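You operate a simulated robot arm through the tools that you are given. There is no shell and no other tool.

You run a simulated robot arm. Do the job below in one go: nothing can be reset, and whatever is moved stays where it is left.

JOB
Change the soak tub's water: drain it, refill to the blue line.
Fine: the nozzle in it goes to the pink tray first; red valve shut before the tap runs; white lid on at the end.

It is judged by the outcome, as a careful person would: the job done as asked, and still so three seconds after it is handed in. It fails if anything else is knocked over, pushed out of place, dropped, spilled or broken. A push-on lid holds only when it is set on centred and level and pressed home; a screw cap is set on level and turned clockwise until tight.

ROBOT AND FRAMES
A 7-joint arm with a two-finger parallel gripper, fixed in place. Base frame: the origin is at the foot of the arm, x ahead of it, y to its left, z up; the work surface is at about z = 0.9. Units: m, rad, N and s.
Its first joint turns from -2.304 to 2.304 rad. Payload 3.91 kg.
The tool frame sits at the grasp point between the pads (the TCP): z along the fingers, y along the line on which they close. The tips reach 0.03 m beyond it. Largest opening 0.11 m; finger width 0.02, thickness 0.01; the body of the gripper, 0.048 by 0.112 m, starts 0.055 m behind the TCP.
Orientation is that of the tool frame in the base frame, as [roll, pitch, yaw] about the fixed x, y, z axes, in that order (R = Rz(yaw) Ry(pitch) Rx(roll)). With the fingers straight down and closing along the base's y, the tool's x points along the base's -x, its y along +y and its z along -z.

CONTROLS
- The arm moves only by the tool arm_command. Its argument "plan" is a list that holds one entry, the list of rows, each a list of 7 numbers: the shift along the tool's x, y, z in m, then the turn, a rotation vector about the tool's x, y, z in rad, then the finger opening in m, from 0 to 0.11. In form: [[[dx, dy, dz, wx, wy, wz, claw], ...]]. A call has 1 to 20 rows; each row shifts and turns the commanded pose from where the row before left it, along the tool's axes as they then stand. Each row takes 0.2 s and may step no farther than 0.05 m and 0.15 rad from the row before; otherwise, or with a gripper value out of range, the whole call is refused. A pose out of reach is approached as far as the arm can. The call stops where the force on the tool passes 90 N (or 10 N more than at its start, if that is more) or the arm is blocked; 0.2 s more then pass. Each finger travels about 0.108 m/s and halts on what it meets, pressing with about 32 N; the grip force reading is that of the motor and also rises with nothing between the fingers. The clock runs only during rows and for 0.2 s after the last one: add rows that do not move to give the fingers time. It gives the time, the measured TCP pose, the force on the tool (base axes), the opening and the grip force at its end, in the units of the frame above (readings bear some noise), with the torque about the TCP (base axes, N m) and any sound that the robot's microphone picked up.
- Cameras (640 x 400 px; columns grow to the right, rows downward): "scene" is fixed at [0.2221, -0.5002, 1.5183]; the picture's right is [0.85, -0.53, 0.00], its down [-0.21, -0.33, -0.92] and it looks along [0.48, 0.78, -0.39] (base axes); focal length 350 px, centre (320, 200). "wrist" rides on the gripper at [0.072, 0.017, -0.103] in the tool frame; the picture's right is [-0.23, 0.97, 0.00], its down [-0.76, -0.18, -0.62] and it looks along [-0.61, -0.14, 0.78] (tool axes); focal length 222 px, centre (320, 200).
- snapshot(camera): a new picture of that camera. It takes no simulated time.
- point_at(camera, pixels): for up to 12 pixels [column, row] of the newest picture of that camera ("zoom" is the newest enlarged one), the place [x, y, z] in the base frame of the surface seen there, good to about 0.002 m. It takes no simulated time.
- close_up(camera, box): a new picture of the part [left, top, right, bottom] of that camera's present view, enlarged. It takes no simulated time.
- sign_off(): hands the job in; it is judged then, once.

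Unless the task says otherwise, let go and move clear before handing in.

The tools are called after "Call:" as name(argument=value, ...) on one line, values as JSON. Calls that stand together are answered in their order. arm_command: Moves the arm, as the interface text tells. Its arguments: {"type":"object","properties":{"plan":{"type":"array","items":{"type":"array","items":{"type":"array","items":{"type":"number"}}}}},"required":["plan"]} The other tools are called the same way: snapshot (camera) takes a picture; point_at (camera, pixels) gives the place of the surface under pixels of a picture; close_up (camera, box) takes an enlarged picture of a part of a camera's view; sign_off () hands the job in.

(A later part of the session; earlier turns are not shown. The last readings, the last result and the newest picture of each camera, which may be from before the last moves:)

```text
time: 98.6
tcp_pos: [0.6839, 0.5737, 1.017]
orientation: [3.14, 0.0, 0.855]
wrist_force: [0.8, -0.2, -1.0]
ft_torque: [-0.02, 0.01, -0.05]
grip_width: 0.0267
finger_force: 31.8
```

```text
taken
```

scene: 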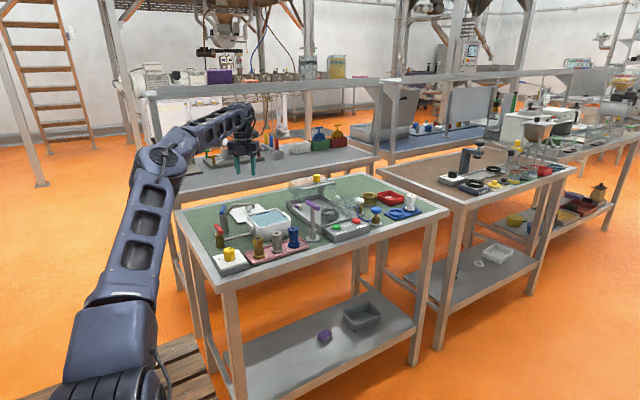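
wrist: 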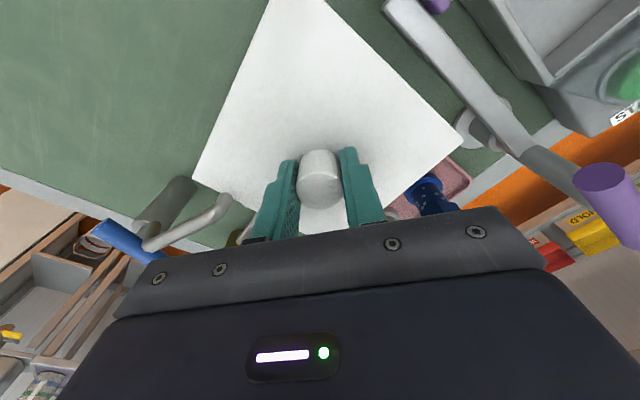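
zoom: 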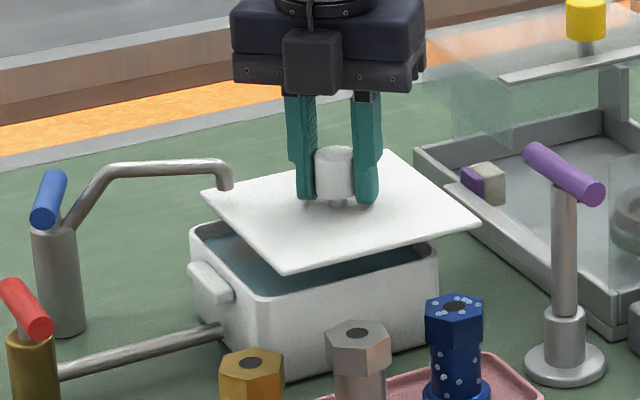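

The lid is over the tub but 18 mm too far in +x. I will slide it back in -x to centre it under the spout.

Call:
arm_command(plan=[[[-0.002, -0.0023, 0, 0, 0, 0, 0.0], [-0.0033, -0.0038, 0, 0, 0, 0, 0.0], [-0.0033, -0.0038, 0, 0, 0, 0, 0.0], [-0.0032, -0.0037, 0, 0, 0, 0, 0.0], [0, 0, 0, 0, 0, 0, 0.0], [0, 0, 0, 0, 0, 0, 0.0]]])

Call:
close_up(camera="scene", box=[235, 190, 305, 240])

Call:
close_up(camera="wrist", box=[180, 130, 240, 190])

Call:
close_up(camera="wrist", box=[420, 100, 480, 160])

```text
time: 100.0
tcp_pos: [0.6659, 0.5754, 1.0164]
orientation: [3.141, 0.002, 0.856]
wrist_force: [0.0, 0.2, -0.5]
ft_torque: [0.01, -0.03, 0.01]
grip_width: 0.0268
finger_force: 31.5
```

```text
8.00 times, centred on (270, 215) of scene
```

zoom: 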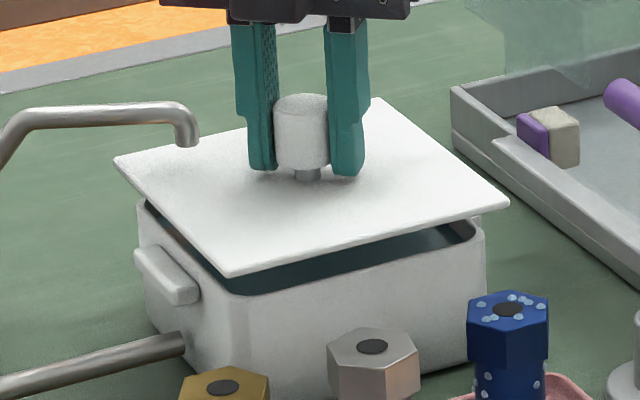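

```text
6.67 times, centred on (210, 160) of wrist
```

zoom: 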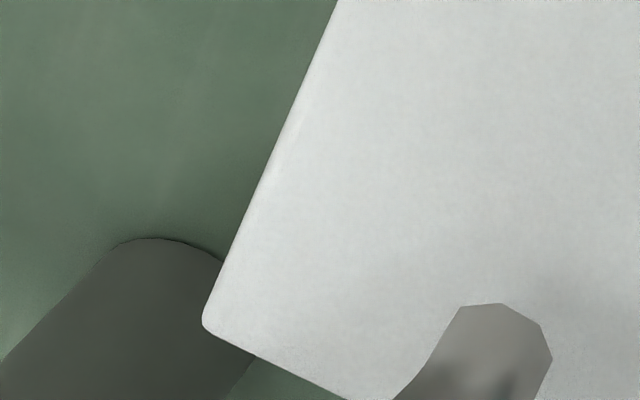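

```text
6.67 times, centred on (450, 130) of wrist
```

zoom: 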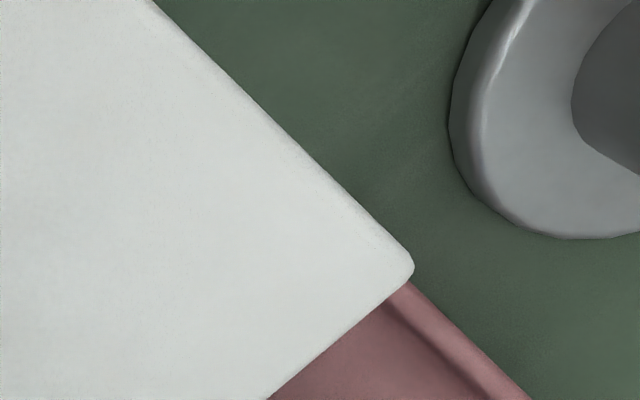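

The lid now sits over the tub, under the spout. I will measure its corners to check the centring against (0.667, 0.5743).

Call:
point_at(camera="zoom", pixels=[[150, 8], [270, 130], [330, 190], [395, 255], [403, 275], [335, 330], [300, 362], [275, 385]])

Call:
close_up(camera="wrist", box=[180, 130, 240, 190])

Call:
point_at(camera="zoom", pixels=[[338, 5], [278, 145], [243, 225], [212, 300], [210, 320], [230, 335], [290, 365], [330, 385]])

Call:
close_up(camera="scene", box=[235, 190, 305, 240])

Call:
point_at(camera="zoom", pixels=[[119, 161], [170, 215], [225, 268], [240, 272], [330, 248], [420, 225], [500, 204], [375, 102], [440, 150], [200, 290], [300, 300], [440, 270]])

```text
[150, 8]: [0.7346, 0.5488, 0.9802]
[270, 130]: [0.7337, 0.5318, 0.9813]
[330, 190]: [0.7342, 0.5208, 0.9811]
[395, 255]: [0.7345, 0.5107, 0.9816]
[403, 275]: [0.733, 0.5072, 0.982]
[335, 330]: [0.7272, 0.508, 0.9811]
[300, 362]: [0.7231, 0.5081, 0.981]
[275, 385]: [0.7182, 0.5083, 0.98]
```

```text
6.67 times, centred on (210, 160) of wrist
```

zoom: 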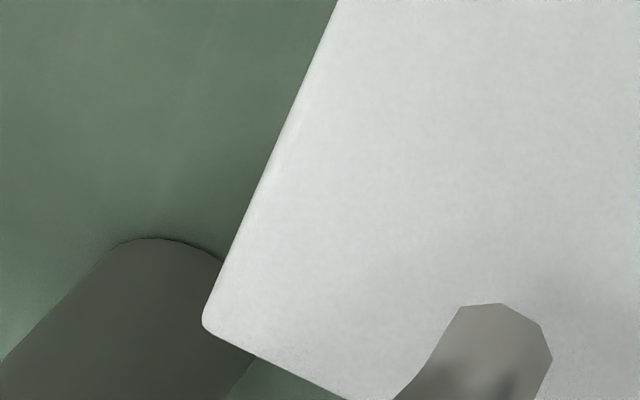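

```text
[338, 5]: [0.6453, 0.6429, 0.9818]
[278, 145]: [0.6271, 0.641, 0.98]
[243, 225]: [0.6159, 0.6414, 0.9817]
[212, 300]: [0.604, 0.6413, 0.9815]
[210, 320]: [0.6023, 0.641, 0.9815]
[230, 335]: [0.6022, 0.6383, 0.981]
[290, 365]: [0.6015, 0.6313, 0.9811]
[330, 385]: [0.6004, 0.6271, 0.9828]
```

```text
8.00 times, centred on (270, 215) of scene
```

zoom: 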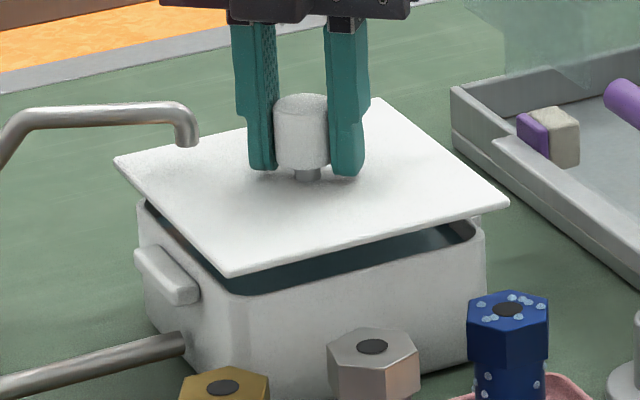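

```text
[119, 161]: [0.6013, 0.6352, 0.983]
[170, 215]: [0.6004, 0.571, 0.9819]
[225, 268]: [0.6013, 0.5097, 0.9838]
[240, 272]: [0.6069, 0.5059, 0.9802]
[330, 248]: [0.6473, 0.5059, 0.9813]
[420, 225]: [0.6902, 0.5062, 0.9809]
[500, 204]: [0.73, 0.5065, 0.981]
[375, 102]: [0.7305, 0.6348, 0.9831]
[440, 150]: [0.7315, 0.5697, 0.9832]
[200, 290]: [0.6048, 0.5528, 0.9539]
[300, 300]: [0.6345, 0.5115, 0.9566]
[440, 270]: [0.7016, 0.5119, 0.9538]
```

The lid's centre reads (0.6677, 0.5743) against the tub's (0.667, 0.5743), and it is level at 0.981. I will nudge 0.6 mm in -x and lower it 8 mm.

Call:
arm_command(plan=[[[-0.0004, -0.0005, 0.002, 0, 0, 0, 0.0], [0, 0, 0.002, 0, 0, 0, 0.0], [0, 0, 0.002, 0, 0, 0, 0.0], [0, 0, 0.002, 0, 0, 0, 0.0], [0, 0, 0, 0, 0, 0, 0.0]]])

Call:
close_up(camera="scene", box=[235, 190, 305, 240])

Call:
point_at(camera="zoom", pixels=[[119, 169], [170, 223], [225, 276], [240, 280], [330, 256], [420, 233], [500, 212], [375, 110], [440, 158]])

```text
time: 101.2
tcp_pos: [0.6663, 0.5749, 1.0085]
orientation: [-3.141, 0.0, 0.855]
wrist_force: [-0.2, 0.0, -1.2]
ft_torque: [0.01, 0.02, 0.0]
grip_width: 0.0268
finger_force: 31.7
```

```text
8.00 times, centred on (270, 215) of scene
```

zoom: 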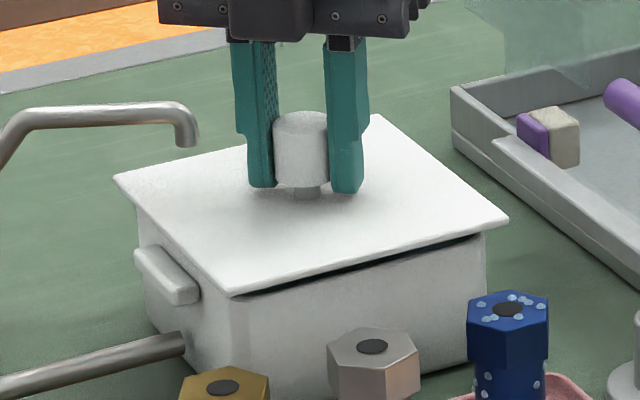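

```text
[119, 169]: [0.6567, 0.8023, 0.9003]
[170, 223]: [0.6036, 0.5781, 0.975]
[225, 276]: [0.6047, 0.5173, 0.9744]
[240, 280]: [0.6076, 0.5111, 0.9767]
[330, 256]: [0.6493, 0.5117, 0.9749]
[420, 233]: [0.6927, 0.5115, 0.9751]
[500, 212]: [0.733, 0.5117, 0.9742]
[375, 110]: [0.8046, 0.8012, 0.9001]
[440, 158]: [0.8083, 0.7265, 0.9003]
```

The lid top is at 0.974 with no contact yet. I will keep lowering in 1 mm steps and watch the force.

Call:
arm_command(plan=[[[0, 0, 0.001, 0, 0, 0, 0.0], [0, 0, 0.001, 0, 0, 0, 0.0], [0, 0, 0.001, 0, 0, 0, 0.0], [0, 0, 0.001, 0, 0, 0, 0.0], [0, 0, 0, 0, 0, 0, 0.0]]])

Call:
close_up(camera="scene", box=[235, 190, 305, 240])

```text
time: 102.4
tcp_pos: [0.6649, 0.5742, 1.0035]
orientation: [3.14, 0.001, 0.855]
wrist_force: [-0.3, -0.1, -0.1]
ft_torque: [-0.01, 0.01, -0.03]
grip_width: 0.0268
finger_force: 32.0
```

```text
8.00 times, centred on (270, 215) of scene
```

zoom: 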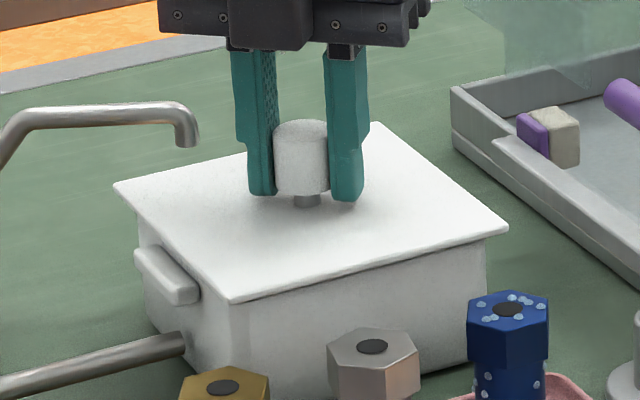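

There is still no contact force, and the gap to the rim is only a few mm. I will continue in 1 mm steps.

Call:
arm_command(plan=[[[0, 0, 0.001, 0, 0, 0, 0.0], [0, 0, 0.001, 0, 0, 0, 0.0], [0, 0, 0, 0, 0, 0, 0.0]]])

Call:
close_up(camera="scene", box=[235, 190, 305, 240])

Call:
point_at(camera="zoom", pixels=[[130, 195], [170, 228], [225, 285], [245, 295], [330, 272], [420, 248], [490, 228], [375, 135], [440, 180], [200, 200]])

```text
time: 103.2
tcp_pos: [0.6648, 0.5754, 1.0031]
orientation: [3.14, 0.0, 0.854]
wrist_force: [0.3, -0.2, -0.8]
ft_torque: [0.04, -0.03, 0.02]
grip_width: 0.0269
finger_force: 31.7
```

```text
8.00 times, centred on (270, 215) of scene
```

zoom: 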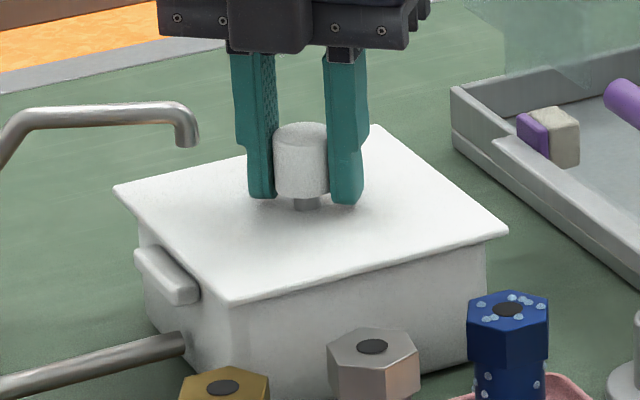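

```text
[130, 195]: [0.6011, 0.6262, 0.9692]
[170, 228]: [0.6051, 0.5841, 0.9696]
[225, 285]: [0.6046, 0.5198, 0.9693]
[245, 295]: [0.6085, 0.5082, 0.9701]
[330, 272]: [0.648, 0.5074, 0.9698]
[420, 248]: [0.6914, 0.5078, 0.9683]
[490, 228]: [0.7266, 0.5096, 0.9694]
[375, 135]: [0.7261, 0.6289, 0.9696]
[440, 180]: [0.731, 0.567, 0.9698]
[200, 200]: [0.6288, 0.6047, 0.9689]
```

The lid top is level at 0.9694. I will continue with three more 1 mm steps toward contact.

Call:
arm_command(plan=[[[0, 0, 0.001, 0, 0, 0, 0.0], [0, 0, 0.001, 0, 0, 0, 0.0], [0, 0, 0, 0, 0, 0, 0.0]]])

Call:
close_up(camera="scene", box=[235, 190, 305, 240])

Call:
point_at(camera="zoom", pixels=[[130, 195], [170, 232], [225, 288], [330, 272], [420, 250], [490, 232], [375, 138], [440, 185], [200, 200]])

```text
time: 104.0
tcp_pos: [0.6645, 0.5754, 1.0006]
orientation: [-3.141, -0.001, 0.858]
wrist_force: [-3.5, -0.2, 13.5]
ft_torque: [-0.37, 0.05, -0.08]
grip_width: 0.0267
finger_force: 31.9
```

```text
8.00 times, centred on (270, 215) of scene
```

zoom: 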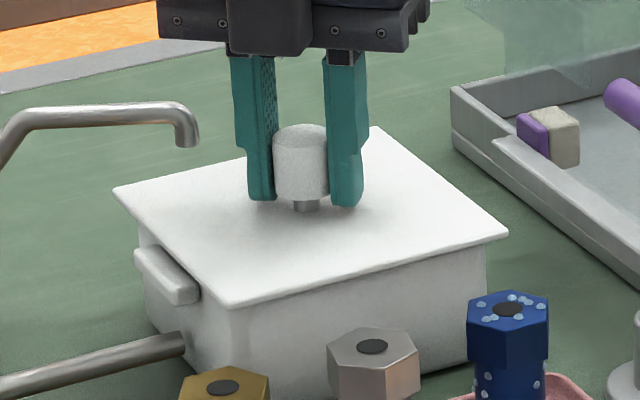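

```text
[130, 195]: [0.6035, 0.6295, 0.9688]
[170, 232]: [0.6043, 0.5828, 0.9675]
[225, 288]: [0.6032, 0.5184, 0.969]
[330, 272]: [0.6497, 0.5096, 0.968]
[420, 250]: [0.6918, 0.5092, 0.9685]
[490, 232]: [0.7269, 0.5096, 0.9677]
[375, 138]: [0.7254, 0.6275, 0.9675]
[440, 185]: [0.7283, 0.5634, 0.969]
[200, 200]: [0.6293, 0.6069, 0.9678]
```

Contact is felt at +13.5 N with the lid level at 0.968, still about 2 mm above a fully seated position. I will press on gently, 1 mm at a time.

Call:
arm_command(plan=[[[0, 0, 0.001, 0, 0, 0, 0.0], [0, 0, 0.0005, 0, 0, 0, 0.0], [0, 0, 0, 0, 0, 0, 0.0]]])

Call:
close_up(camera="scene", box=[235, 190, 305, 240])

Call:
point_at(camera="zoom", pixels=[[130, 195], [170, 232], [225, 288], [330, 272], [420, 250], [490, 232], [375, 138], [440, 185], [200, 200]])

```text
time: 104.8
tcp_pos: [0.6646, 0.5754, 0.9999]
orientation: [3.14, -0.003, 0.857]
wrist_force: [4.0, 6.7, 30.6]
ft_torque: [-0.02, -0.24, -0.09]
grip_width: 0.0268
finger_force: 32.3
```

```text
8.00 times, centred on (270, 215) of scene
```

zoom: 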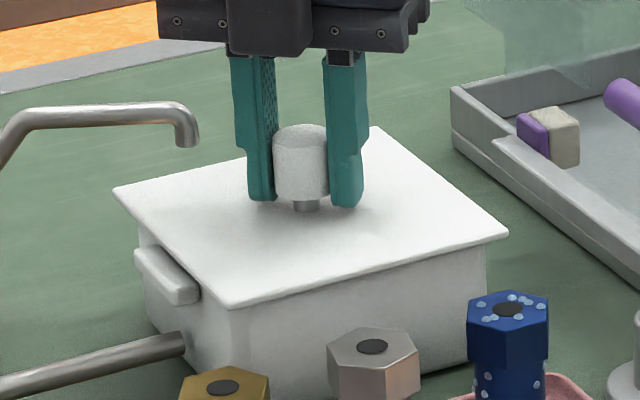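

```text
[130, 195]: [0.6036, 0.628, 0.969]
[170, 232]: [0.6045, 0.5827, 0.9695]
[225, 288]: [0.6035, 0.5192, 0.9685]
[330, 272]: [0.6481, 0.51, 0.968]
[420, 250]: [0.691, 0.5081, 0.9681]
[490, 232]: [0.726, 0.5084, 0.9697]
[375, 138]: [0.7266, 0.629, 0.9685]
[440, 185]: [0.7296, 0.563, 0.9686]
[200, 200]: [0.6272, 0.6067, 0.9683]
```

The force is 30.6 N with the lid level at 0.9685 and no further movement yet. I will press further in small steps, staying below the 90 N limit, and listen for a click.

Call:
arm_command(plan=[[[0, 0, 0.001, 0, 0, 0, 0.0], [0, 0, 0.001, 0, 0, 0, 0.0], [0, 0, 0, 0, 0, 0, 0.0]]])

Call:
close_up(camera="scene", box=[235, 190, 305, 240])

Call:
point_at(camera="zoom", pixels=[[130, 195], [170, 232], [225, 288], [330, 272], [420, 250], [490, 232], [375, 138], [440, 185], [200, 200]])

```text
time: 105.6
tcp_pos: [0.665, 0.5759, 0.9984]
orientation: [-3.14, -0.001, 0.858]
wrist_force: [-5.5, 5.8, 36.2]
ft_torque: [-0.2, -0.06, -0.07]
grip_width: 0.0266
finger_force: 32.3
```

```text
8.00 times, centred on (270, 215) of scene
```

zoom: 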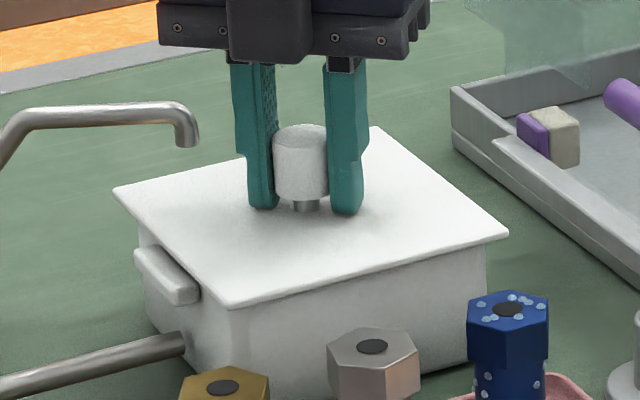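

```text
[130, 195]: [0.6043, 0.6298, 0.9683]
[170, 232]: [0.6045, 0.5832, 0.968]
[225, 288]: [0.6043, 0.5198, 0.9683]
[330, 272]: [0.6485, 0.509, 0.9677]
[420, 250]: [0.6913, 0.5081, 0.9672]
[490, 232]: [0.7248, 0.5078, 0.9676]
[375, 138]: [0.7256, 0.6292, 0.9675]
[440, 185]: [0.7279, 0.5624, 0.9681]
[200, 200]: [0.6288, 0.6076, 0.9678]
```

The fingers have started slipping down the knob at 36 N, so the lid itself is not moving. I will look closely at the seam between lid and rim before deciding how to press.

Call:
close_up(camera="scene", box=[250, 212, 282, 232])

Call:
close_up(camera="scene", box=[276, 208, 308, 228])

```text
16.00 times, centred on (266, 222) of scene
```

zoom: 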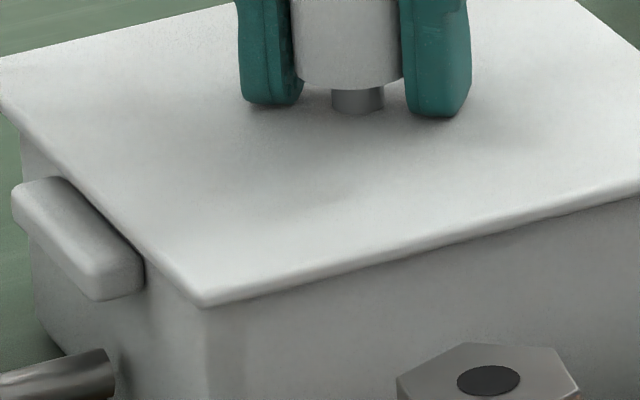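

```text
16.00 times, centred on (292, 218) of scene
```

zoom: 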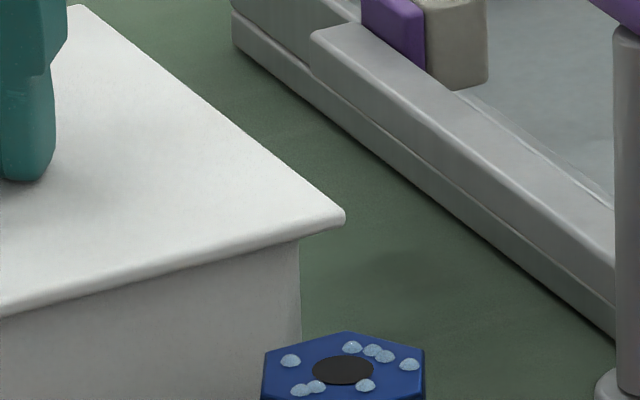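

The lid looks level on the rim but needs a firmer, centred press than the grip can give. I will relax the push, open the fingers, rise above the knob and close them to press straight down on its top.

Call:
arm_command(plan=[[[0, 0, -0.0012, 0, 0, 0, 0.0], [0, 0, 0, 0, 0, 0, 0.03], [0, 0, 0, 0, 0, 0, 0.04], [0, 0, 0, 0, 0, 0, 0.045], [0, 0, -0.01, 0, 0, 0, 0.045], [0, 0, -0.02, 0, 0, 0, 0.045], [0, 0, -0.025, 0, 0, 0, 0.045], [0, 0, -0.01, 0, 0, 0, 0.045], [0, 0, 0, 0, 0, 0, 0.045], [0, 0, 0, 0, 0, 0, 0.0], [0, 0, 0, 0, 0, 0, 0.0], [0, 0, 0, 0, 0, 0, 0.0]]])

Call:
close_up(camera="scene", box=[235, 190, 305, 240])

Call:
point_at(camera="zoom", pixels=[[130, 195], [170, 232], [225, 288], [330, 272], [420, 250], [490, 232], [375, 138], [440, 185], [200, 200], [300, 130]])

Call:
snapshot(camera="wrist")

```text
time: 108.2
tcp_pos: [0.6662, 0.5736, 1.0621]
orientation: [3.141, 0.0, 0.856]
wrist_force: [0.9, -0.8, -0.6]
ft_torque: [0.0, 0.0, 0.03]
grip_width: 0.0001
finger_force: 32.5
```

```text
8.00 times, centred on (270, 215) of scene
```

zoom: 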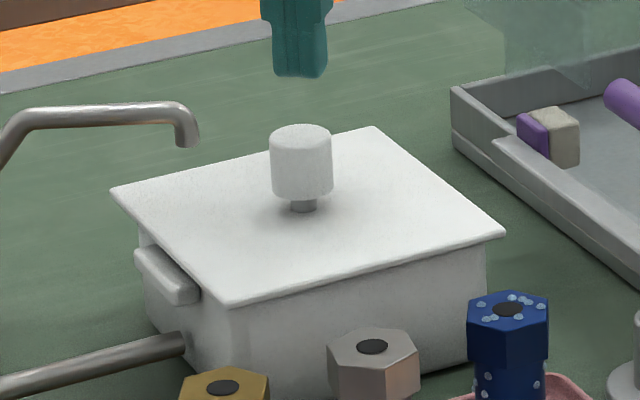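

```text
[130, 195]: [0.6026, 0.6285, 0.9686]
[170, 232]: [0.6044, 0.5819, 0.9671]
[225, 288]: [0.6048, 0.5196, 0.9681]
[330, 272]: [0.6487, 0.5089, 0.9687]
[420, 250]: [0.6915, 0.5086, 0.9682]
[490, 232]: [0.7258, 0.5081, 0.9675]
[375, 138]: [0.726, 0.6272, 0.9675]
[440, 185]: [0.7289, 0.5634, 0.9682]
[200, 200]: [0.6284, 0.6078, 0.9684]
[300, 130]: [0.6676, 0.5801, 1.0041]
```

```text
taken
```

wrist: 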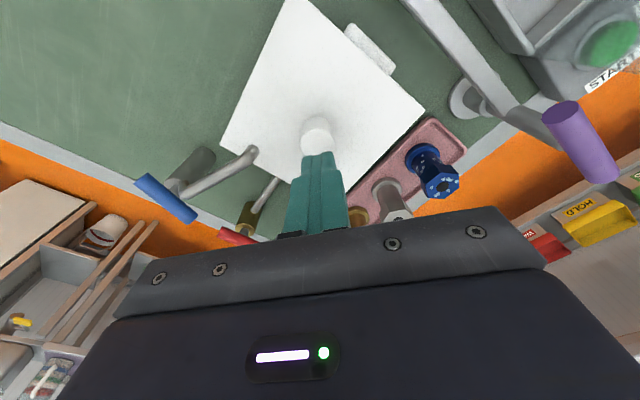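

The lid is released and level at 0.968, but its outline moved slightly (left corner from zoom (113,187) to (110,190)). I will re-measure its edges against the tub before pressing.

Call:
close_up(camera="wrist", box=[205, 110, 265, 170])

Call:
close_up(camera="wrist", box=[380, 70, 440, 130])

Call:
close_up(camera="scene", box=[243, 205, 283, 235])

Call:
point_at(camera="zoom", pixels=[[100, 200], [150, 250], [220, 330], [270, 325], [400, 290], [500, 265], [620, 235], [300, 360], [500, 320], [180, 330], [150, 300]])

```text
6.67 times, centred on (235, 140) of wrist
```

zoom: 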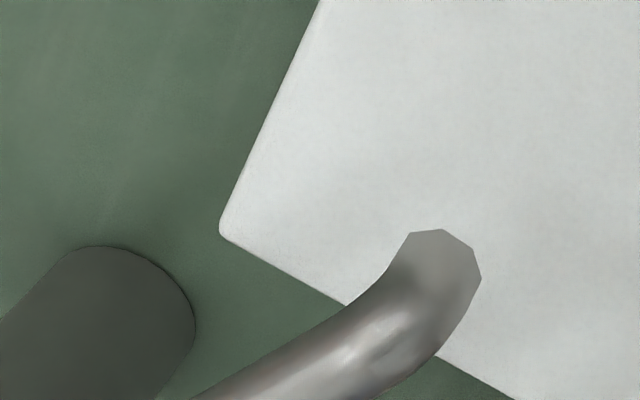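

```text
6.67 times, centred on (410, 100) of wrist
```

zoom: 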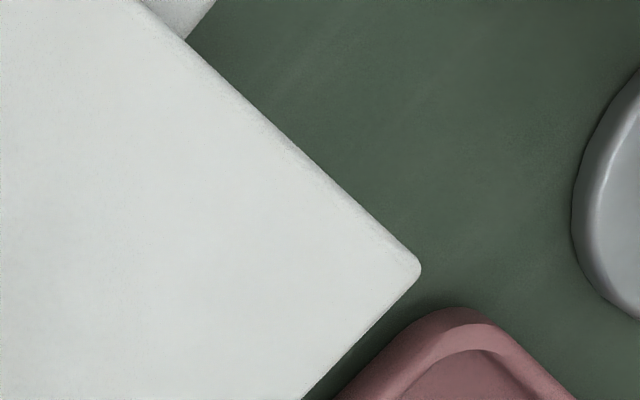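

```text
13.33 times, centred on (263, 220) of scene
```

zoom: 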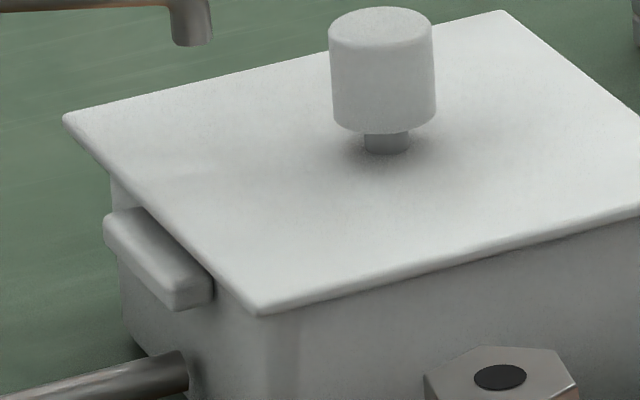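

```text
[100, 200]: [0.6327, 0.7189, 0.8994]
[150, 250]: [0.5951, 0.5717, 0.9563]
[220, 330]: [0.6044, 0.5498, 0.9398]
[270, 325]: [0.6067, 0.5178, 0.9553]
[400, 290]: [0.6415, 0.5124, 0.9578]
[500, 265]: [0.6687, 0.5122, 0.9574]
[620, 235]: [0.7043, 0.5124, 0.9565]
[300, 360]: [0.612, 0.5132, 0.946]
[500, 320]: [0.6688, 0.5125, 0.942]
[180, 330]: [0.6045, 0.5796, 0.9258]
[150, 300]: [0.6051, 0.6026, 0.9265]
```

Now I will sample the lid's corner edges in the wrist view.

Call:
close_up(camera="wrist", box=[205, 110, 265, 170])

Call:
point_at(camera="zoom", pixels=[[322, 5], [285, 85], [250, 165], [228, 215], [226, 232], [250, 248], [300, 276], [335, 295], [480, 378]])

Call:
close_up(camera="wrist", box=[380, 70, 440, 130])

Call:
point_at(camera="zoom", pixels=[[140, 8], [220, 85], [300, 160], [400, 250], [412, 270], [370, 318], [340, 350], [310, 383]])

Call:
close_up(camera="scene", box=[243, 205, 283, 235])

Call:
point_at(camera="zoom", pixels=[[72, 122], [130, 180], [200, 250], [250, 303], [270, 308], [350, 285], [450, 260], [550, 235], [630, 212], [260, 311]])

```text
6.67 times, centred on (235, 140) of wrist
```

zoom: 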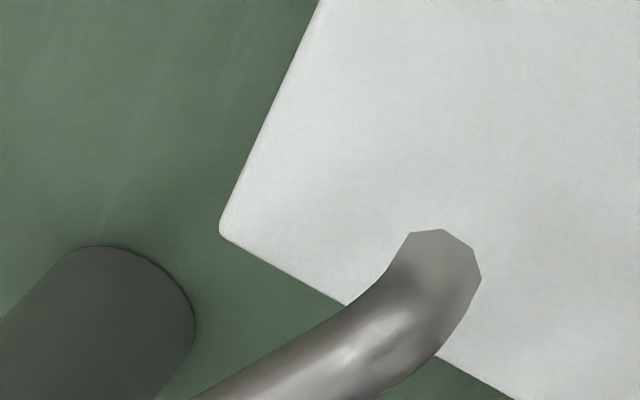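

```text
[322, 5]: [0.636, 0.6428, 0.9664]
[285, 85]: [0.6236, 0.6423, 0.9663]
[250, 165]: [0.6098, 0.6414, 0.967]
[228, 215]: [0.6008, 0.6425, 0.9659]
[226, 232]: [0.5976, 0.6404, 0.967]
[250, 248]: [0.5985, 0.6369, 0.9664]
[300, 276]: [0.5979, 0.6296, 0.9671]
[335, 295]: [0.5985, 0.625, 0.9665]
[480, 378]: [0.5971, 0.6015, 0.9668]
```

```text
6.67 times, centred on (410, 100) of wrist
```

zoom: 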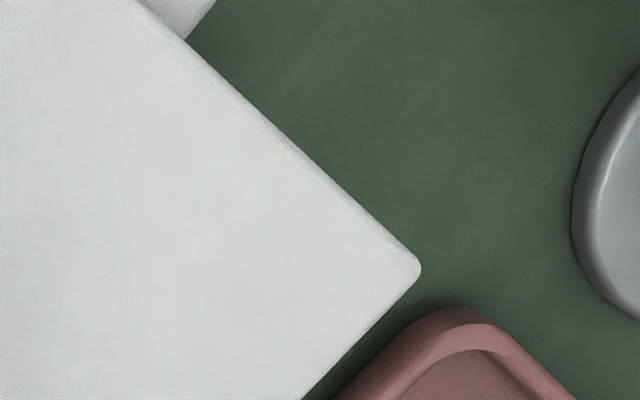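

```text
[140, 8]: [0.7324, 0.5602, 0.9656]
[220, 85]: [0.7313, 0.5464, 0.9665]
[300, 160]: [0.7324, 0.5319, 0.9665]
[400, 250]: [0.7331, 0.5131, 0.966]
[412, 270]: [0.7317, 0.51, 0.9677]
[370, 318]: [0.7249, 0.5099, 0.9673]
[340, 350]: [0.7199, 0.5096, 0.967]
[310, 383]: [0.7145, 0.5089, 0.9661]
```

```text
13.33 times, centred on (263, 220) of scene
```

zoom: 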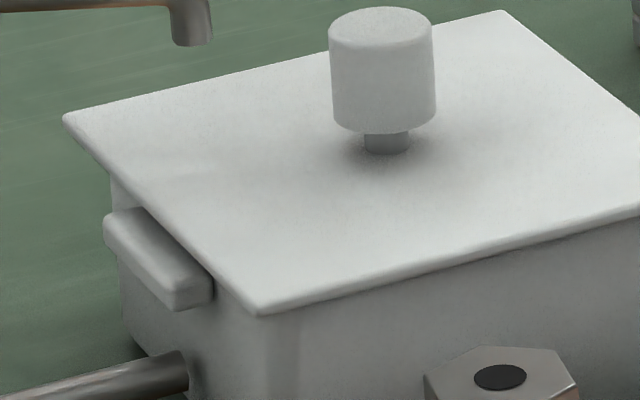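

```text
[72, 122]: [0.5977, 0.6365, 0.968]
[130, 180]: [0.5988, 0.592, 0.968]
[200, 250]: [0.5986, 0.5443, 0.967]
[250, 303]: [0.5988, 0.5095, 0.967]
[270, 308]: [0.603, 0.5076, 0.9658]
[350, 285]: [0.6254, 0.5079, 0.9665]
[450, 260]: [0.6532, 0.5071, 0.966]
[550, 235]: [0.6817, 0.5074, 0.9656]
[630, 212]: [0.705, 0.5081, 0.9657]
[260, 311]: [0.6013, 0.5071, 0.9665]
```

The lid slipped about 1.7 mm toward (-x, +y) when I let go: its centre is now (0.6654, 0.5749) against the tub's (0.667, 0.5743). I will go back down at the same position with the tips higher off the plate and re-close on the knob, which pulls it back to centre.

Call:
arm_command(plan=[[[0, 0, 0, 0, 0, 0, 0.045], [0, 0, 0, 0, 0, 0, 0.045], [0, 0, 0.02, 0, 0, 0, 0.045], [0, 0, 0.02, 0, 0, 0, 0.045], [0, 0, 0.0145, 0, 0, 0, 0.045], [0, 0, 0.005, 0, 0, 0, 0.045], [0, 0, 0, 0, 0, 0, 0.045], [0, 0, 0, 0, 0, 0, 0.036], [0, 0, 0, 0, 0, 0, 0.03], [0, 0, 0, 0, 0, 0, 0.02], [0, 0, 0, 0, 0, 0, 0.0], [0, 0, 0, 0, 0, 0, 0.0]]])

Call:
close_up(camera="scene", box=[243, 205, 283, 235])

Call:
point_at(camera="zoom", pixels=[[82, 122], [140, 180], [210, 250], [255, 300], [275, 306], [350, 285], [450, 260], [550, 235], [630, 212]])

Call:
snapshot(camera="wrist")

```text
time: 110.8
tcp_pos: [0.6642, 0.5744, 1.0027]
orientation: [-3.141, 0.002, 0.856]
wrist_force: [-0.1, -1.2, 0.7]
ft_torque: [0.02, -0.05, 0.0]
grip_width: 0.027
finger_force: 32.1
```

```text
13.33 times, centred on (263, 220) of scene
```

zoom: 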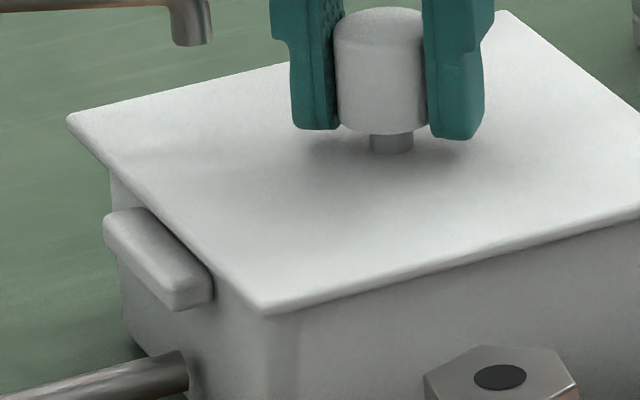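

```text
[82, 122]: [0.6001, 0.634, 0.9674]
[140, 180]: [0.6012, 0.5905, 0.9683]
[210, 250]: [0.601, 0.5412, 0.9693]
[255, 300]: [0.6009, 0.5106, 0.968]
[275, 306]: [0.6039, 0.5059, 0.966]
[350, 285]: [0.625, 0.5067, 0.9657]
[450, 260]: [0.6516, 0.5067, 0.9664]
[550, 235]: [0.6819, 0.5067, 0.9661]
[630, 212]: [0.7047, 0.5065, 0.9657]
```

```text
taken
```

wrist: 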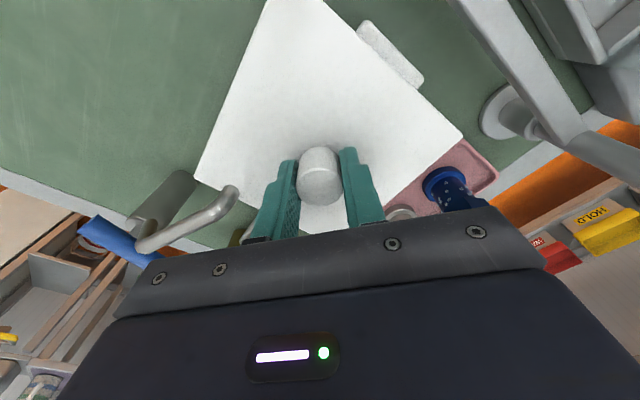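

The knob is re-gripped and the lid moved back toward centre. I will measure both corners again to fine-tune.

Call:
close_up(camera="wrist", box=[180, 130, 240, 190])

Call:
point_at(camera="zoom", pixels=[[345, 5], [295, 115], [255, 205], [228, 265], [228, 295], [250, 315], [300, 338], [340, 358]])

Call:
close_up(camera="wrist", box=[420, 100, 480, 160])

Call:
point_at(camera="zoom", pixels=[[140, 8], [220, 85], [300, 160], [400, 250], [412, 270], [370, 318], [340, 340], [300, 370]])

```text
6.67 times, centred on (210, 160) of wrist
```

zoom: 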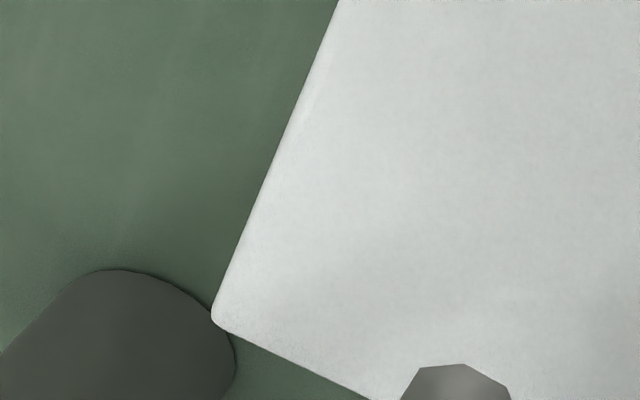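

```text
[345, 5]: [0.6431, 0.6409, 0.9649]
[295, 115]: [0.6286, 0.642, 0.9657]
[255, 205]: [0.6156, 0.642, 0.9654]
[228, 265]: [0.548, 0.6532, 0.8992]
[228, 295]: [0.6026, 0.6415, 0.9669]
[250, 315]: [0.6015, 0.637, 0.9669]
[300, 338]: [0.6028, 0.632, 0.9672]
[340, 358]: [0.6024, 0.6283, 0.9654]
```

```text
6.67 times, centred on (450, 130) of wrist
```

zoom: 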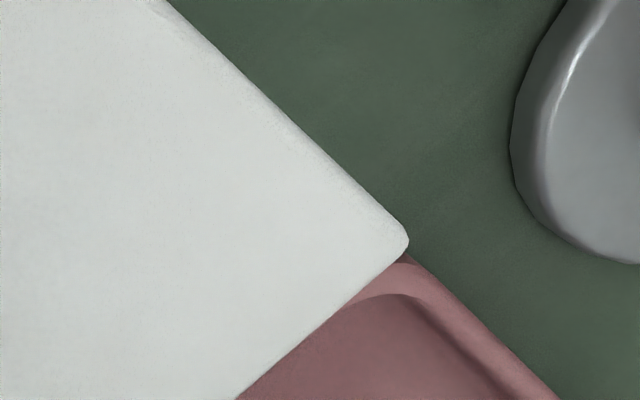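

```text
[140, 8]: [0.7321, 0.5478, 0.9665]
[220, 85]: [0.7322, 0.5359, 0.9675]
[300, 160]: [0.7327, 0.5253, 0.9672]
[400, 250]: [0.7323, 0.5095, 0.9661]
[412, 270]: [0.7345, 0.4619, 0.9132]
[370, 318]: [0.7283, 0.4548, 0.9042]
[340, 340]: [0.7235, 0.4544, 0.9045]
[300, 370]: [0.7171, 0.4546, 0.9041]
```

Some samples were well inside the edges, so I will re-sample right along them.

Call:
point_at(camera="zoom", pixels=[[170, 8], [249, 85], [326, 160], [390, 222], [398, 246], [340, 298], [300, 336], [250, 382]])

Call:
close_up(camera="wrist", box=[180, 130, 240, 190])

Call:
point_at(camera="zoom", pixels=[[338, 5], [293, 115], [257, 205], [220, 300], [218, 318], [240, 331], [300, 361], [350, 386]])

```text
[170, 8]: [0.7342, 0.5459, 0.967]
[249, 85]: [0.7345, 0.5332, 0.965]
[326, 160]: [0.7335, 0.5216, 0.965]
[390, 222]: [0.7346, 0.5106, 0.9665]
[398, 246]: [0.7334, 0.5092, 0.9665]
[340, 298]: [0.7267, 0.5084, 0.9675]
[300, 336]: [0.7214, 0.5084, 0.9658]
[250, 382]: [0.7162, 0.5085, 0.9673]
```

```text
6.67 times, centred on (210, 160) of wrist
```

zoom: 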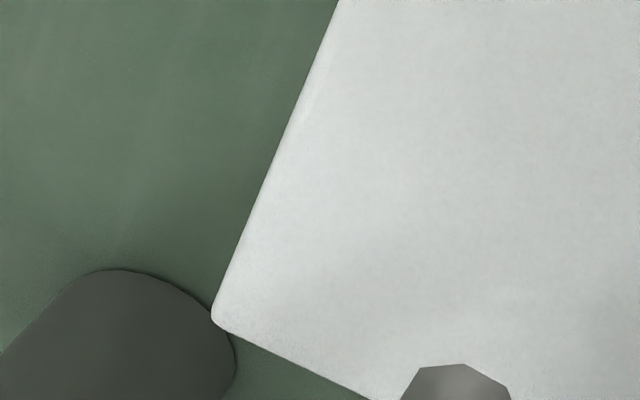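

```text
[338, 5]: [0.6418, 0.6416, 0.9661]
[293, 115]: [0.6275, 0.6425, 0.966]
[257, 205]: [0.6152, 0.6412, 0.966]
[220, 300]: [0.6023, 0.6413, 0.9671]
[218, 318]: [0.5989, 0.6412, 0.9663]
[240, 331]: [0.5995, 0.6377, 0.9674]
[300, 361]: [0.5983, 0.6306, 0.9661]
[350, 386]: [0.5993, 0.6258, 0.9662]
```

The lid is now centred: x 0.599–0.734 and y about 0.507–0.642, centre (0.6666, 0.5745) against the tub's (0.667, 0.5743), and level. I will release with the tips clear of the plate, rise, and check that it stays put.

Call:
arm_command(plan=[[[0, 0, 0, 0, 0, 0, 0.03], [0, 0, 0, 0, 0, 0, 0.036], [0, 0, 0, 0, 0, 0, 0.042], [0, 0, -0.01, 0, 0, 0, 0.042], [0, 0, -0.02, 0, 0, 0, 0.042], [0, 0, -0.018, 0, 0, 0, 0.042], [0, 0, 0, 0, 0, 0, 0.042], [0, 0, 0, 0, 0, 0, 0.0], [0, 0, 0, 0, 0, 0, 0.0], [0, 0, 0, 0, 0, 0, 0.0]]])

Call:
close_up(camera="scene", box=[243, 205, 283, 235])

Call:
point_at(camera="zoom", pixels=[[74, 122], [135, 180], [205, 252], [258, 304], [275, 307], [350, 285], [450, 260], [550, 235], [630, 212], [383, 20]])

Call:
snapshot(camera="wrist")

```text
time: 113.0
tcp_pos: [0.6645, 0.5748, 1.0505]
orientation: [-3.14, 0.0, 0.855]
wrist_force: [0.6, -0.1, -0.6]
ft_torque: [0.02, 0.02, 0.02]
grip_width: 0.0
finger_force: 32.1
```

```text
13.33 times, centred on (263, 220) of scene
```

zoom: 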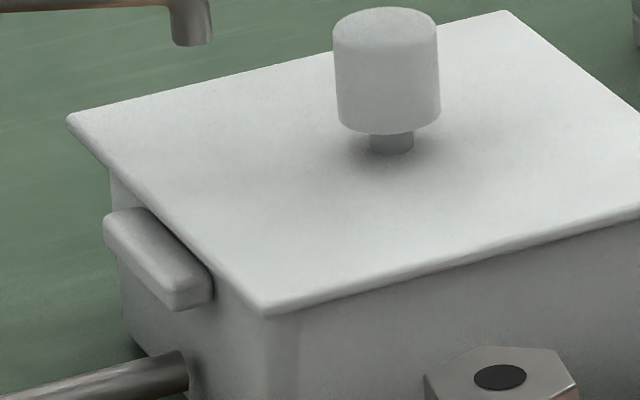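

```text
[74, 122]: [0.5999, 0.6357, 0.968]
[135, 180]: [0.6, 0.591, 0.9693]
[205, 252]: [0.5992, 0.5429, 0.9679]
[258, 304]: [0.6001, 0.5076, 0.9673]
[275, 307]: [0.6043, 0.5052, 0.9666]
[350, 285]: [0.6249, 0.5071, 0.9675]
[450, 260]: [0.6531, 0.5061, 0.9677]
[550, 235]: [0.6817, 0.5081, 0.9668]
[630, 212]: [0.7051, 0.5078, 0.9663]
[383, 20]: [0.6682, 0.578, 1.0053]
```

```text
taken
```

wrist: 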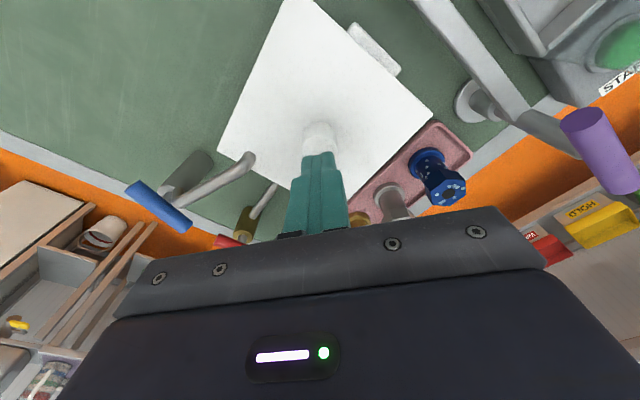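

The lid stayed put this time: centre about (0.6667, 0.5745), level, and the closed fingers are directly above the knob (top z about 1.004). I will lower onto the knob and begin pressing.

Call:
arm_command(plan=[[[0, 0, 0.008, 0, 0, 0, 0.0], [0, 0, 0.004, 0, 0, 0, 0.0], [0, 0, 0.002, 0, 0, 0, 0.0], [0, 0, 0.001, 0, 0, 0, 0.0], [0, 0, 0.001, 0, 0, 0, 0.0], [0, 0, 0.001, 0, 0, 0, 0.0], [0, 0, 0, 0, 0, 0, 0.0]]])

Call:
close_up(camera="scene", box=[235, 190, 305, 240])

```text
time: 114.6
tcp_pos: [0.6652, 0.5751, 1.0349]
orientation: [-3.141, 0.0, 0.857]
wrist_force: [-0.1, 0.7, 0.0]
ft_torque: [0.0, -0.02, 0.01]
grip_width: 0.0003
finger_force: 32.0
```

```text
8.00 times, centred on (270, 215) of scene
```

zoom: 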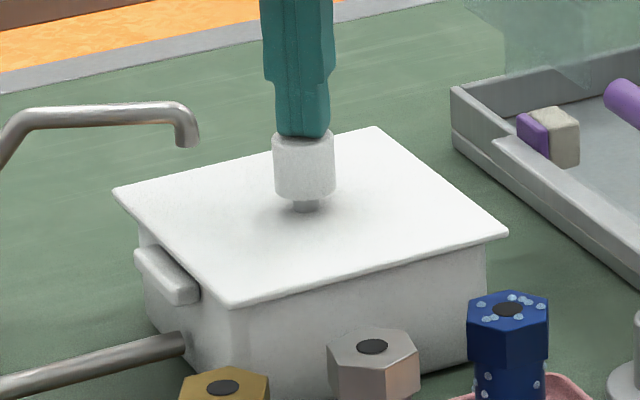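

The fingertips are just above the knob top, with no force yet and well centred on it. I will continue down in 1 mm steps to build up the press.

Call:
arm_command(plan=[[[0, 0, 0.001, 0, 0, 0, 0.0], [0, 0, 0.001, 0, 0, 0, 0.0], [0, 0, 0.001, 0, 0, 0, 0.0], [0, 0, 0, 0, 0, 0, 0.0]]])

```text
time: 115.6
tcp_pos: [0.6653, 0.575, 1.0339]
orientation: [-3.141, -0.004, 0.856]
wrist_force: [0.1, 0.7, 32.8]
ft_torque: [-0.08, 0.01, 0.06]
grip_width: 0.0
finger_force: 31.9
```

The press is at 32.8 N, well centred (torques near zero). I will increase it in small steps.

Call:
arm_command(plan=[[[0, 0, 0.0008, 0, 0, 0, 0.0], [0, 0, 0.0008, 0, 0, 0, 0.0], [0, 0, 0, 0, 0, 0, 0.0]]])

Call:
close_up(camera="scene", box=[235, 190, 305, 240])

Call:
point_at(camera="zoom", pixels=[[130, 195], [170, 232], [225, 288], [330, 272], [420, 250], [490, 232], [375, 138], [440, 185], [200, 200]])

```text
time: 116.4
tcp_pos: [0.6658, 0.5744, 1.0333]
orientation: [-3.141, -0.007, 0.856]
wrist_force: [7.5, 9.0, 65.9]
ft_torque: [0.18, -0.11, -0.12]
grip_width: 0.0001
finger_force: 31.3
```

```text
8.00 times, centred on (270, 215) of scene
```

zoom: 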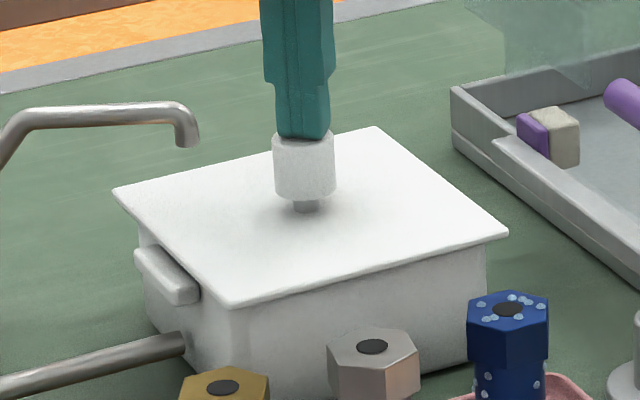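

```text
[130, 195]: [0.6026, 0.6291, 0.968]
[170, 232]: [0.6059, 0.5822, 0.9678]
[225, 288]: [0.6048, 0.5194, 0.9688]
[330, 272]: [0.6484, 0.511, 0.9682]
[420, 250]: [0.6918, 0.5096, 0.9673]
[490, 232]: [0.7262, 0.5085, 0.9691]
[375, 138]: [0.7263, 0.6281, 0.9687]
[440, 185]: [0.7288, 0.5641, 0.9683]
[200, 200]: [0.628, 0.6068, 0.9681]
```

At 66 N the lid stays level at 0.968 with no further travel, so it is either seated or needs a bit more force. I will press once more up toward 85–90 N.

Call:
arm_command(plan=[[[0, 0, 0.0006, 0, 0, 0, 0.0], [0, 0, 0.0006, 0, 0, 0, 0.0], [0, 0, 0.0, 0, 0, 0, 0.0]]])

Call:
close_up(camera="scene", box=[235, 190, 305, 240])

Call:
point_at(camera="zoom", pixels=[[130, 195], [170, 232], [225, 288], [330, 272], [420, 250], [490, 232], [375, 138], [440, 185], [200, 200]])

```text
time: 117.2
tcp_pos: [0.6653, 0.5758, 1.0339]
orientation: [3.142, -0.008, 0.856]
wrist_force: [11.9, 7.2, 72.0]
ft_torque: [0.1, -0.19, -0.02]
grip_width: 0.0002
finger_force: 32.6
```

```text
8.00 times, centred on (270, 215) of scene
```

zoom: 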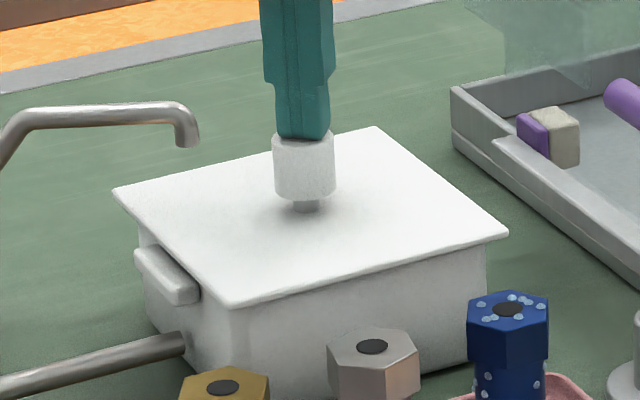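

```text
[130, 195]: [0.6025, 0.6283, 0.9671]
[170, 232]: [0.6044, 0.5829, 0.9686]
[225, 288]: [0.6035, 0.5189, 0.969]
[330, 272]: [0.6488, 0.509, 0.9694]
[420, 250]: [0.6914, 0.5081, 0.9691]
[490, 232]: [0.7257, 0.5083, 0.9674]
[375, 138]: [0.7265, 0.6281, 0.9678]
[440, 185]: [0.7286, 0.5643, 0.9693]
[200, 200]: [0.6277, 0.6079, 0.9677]
```

At 72 N the lid is rigid and level at 0.968, which suggests it is against its stop. I will back off, re-grip the knob lightly and test with a tiny 0.5 mm lift whether it holds.

Call:
arm_command(plan=[[[0, 0, -0.004, 0, 0, 0, 0.0], [0, 0, -0.015, 0, 0, 0, 0.0], [0, 0, -0.008, 0, 0, 0, 0.0], [0, 0, 0, 0, 0, 0, 0.042], [0, 0, 0, 0, 0, 0, 0.042], [0, 0, 0, 0, 0, 0, 0.042]]])

Call:
close_up(camera="scene", box=[243, 205, 283, 235])

Call:
point_at(camera="zoom", pixels=[[74, 122], [135, 180], [205, 252], [258, 304], [275, 307], [350, 285], [450, 260], [550, 235], [630, 212], [383, 20]])

```text
time: 118.6
tcp_pos: [0.6639, 0.5752, 1.0549]
orientation: [-3.141, -0.001, 0.856]
wrist_force: [0.0, -1.0, 0.4]
ft_torque: [0.07, 0.03, -0.04]
grip_width: 0.0421
finger_force: 0.0
```

```text
13.33 times, centred on (263, 220) of scene
```

zoom: 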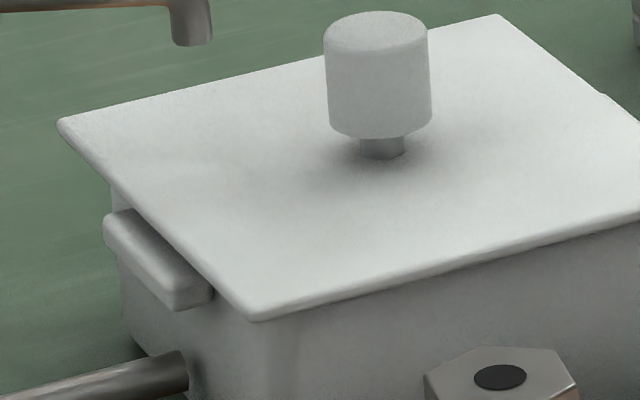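

```text
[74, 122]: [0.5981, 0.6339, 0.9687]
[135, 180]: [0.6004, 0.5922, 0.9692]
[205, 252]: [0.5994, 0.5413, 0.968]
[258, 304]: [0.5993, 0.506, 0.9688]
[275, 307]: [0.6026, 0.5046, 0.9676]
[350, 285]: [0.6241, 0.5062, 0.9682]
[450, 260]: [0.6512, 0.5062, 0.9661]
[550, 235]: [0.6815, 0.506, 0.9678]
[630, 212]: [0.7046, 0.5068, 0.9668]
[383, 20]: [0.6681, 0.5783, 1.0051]
```

The lid slid about 3 mm toward -x when I unloaded, so it is not latched yet. I will sample the lid's edge down to the tub wall to learn the plate thickness and whether a gap remains at the rim.

Call:
close_up(camera="scene", box=[256, 218, 276, 234])

Call:
point_at(camera="zoom", pixels=[[320, 120], [320, 130], [320, 140], [320, 150], [320, 160], [320, 170], [320, 180], [320, 190], [320, 200], [320, 210]])

Call:
snapshot(camera="wrist")

```text
16.00 times, centred on (266, 226) of scene
```

zoom: 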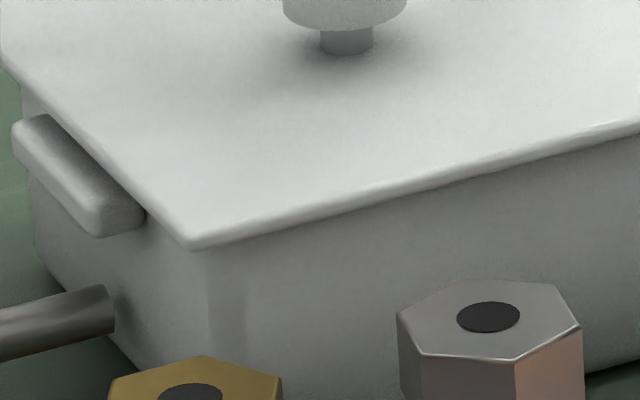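

```text
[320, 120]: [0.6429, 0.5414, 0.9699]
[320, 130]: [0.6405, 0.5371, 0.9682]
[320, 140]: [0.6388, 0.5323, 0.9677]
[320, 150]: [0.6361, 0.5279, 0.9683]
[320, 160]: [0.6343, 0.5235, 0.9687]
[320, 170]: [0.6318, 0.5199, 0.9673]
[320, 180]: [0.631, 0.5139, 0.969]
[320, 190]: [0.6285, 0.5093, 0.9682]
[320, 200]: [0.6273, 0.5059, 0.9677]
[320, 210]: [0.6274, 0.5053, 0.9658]
```

```text
taken
```

wrist: 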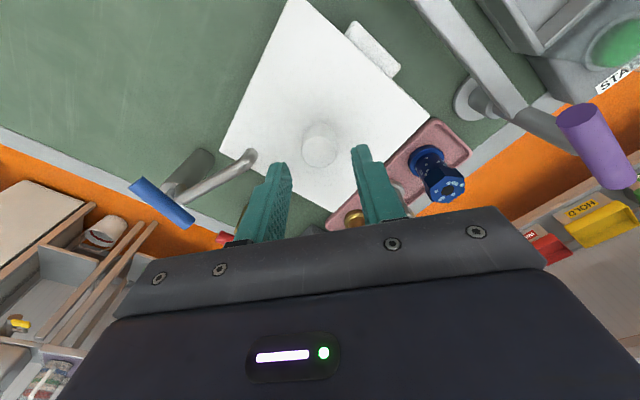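

Call:
point_at(camera="zoom", pixels=[[320, 206], [320, 212], [320, 214], [320, 216], [320, 218], [320, 220], [320, 223], [320, 226], [500, 172], [500, 175], [500, 178], [500, 182]])

Call:
close_up(camera="wrist", box=[210, 0, 440, 220])

```text
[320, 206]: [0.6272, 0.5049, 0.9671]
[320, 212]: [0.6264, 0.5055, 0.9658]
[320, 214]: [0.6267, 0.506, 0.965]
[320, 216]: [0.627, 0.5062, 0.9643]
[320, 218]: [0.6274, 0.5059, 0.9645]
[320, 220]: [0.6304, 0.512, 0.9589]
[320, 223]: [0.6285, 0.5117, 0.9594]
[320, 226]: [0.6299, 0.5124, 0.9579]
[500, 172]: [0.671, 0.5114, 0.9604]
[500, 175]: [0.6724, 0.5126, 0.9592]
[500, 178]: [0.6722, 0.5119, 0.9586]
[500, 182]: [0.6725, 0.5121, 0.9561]
```

```text
1.82 times, centred on (325, 110) of wrist
```

zoom: 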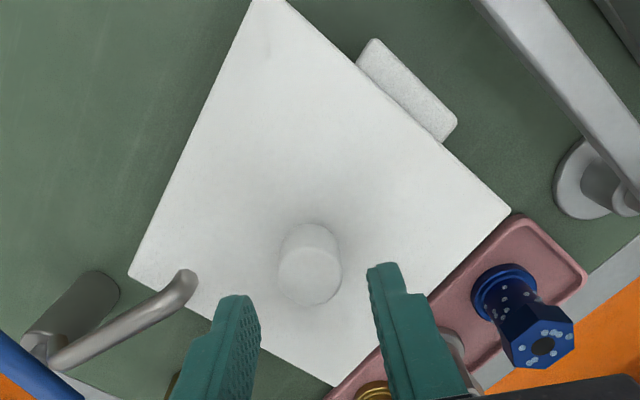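

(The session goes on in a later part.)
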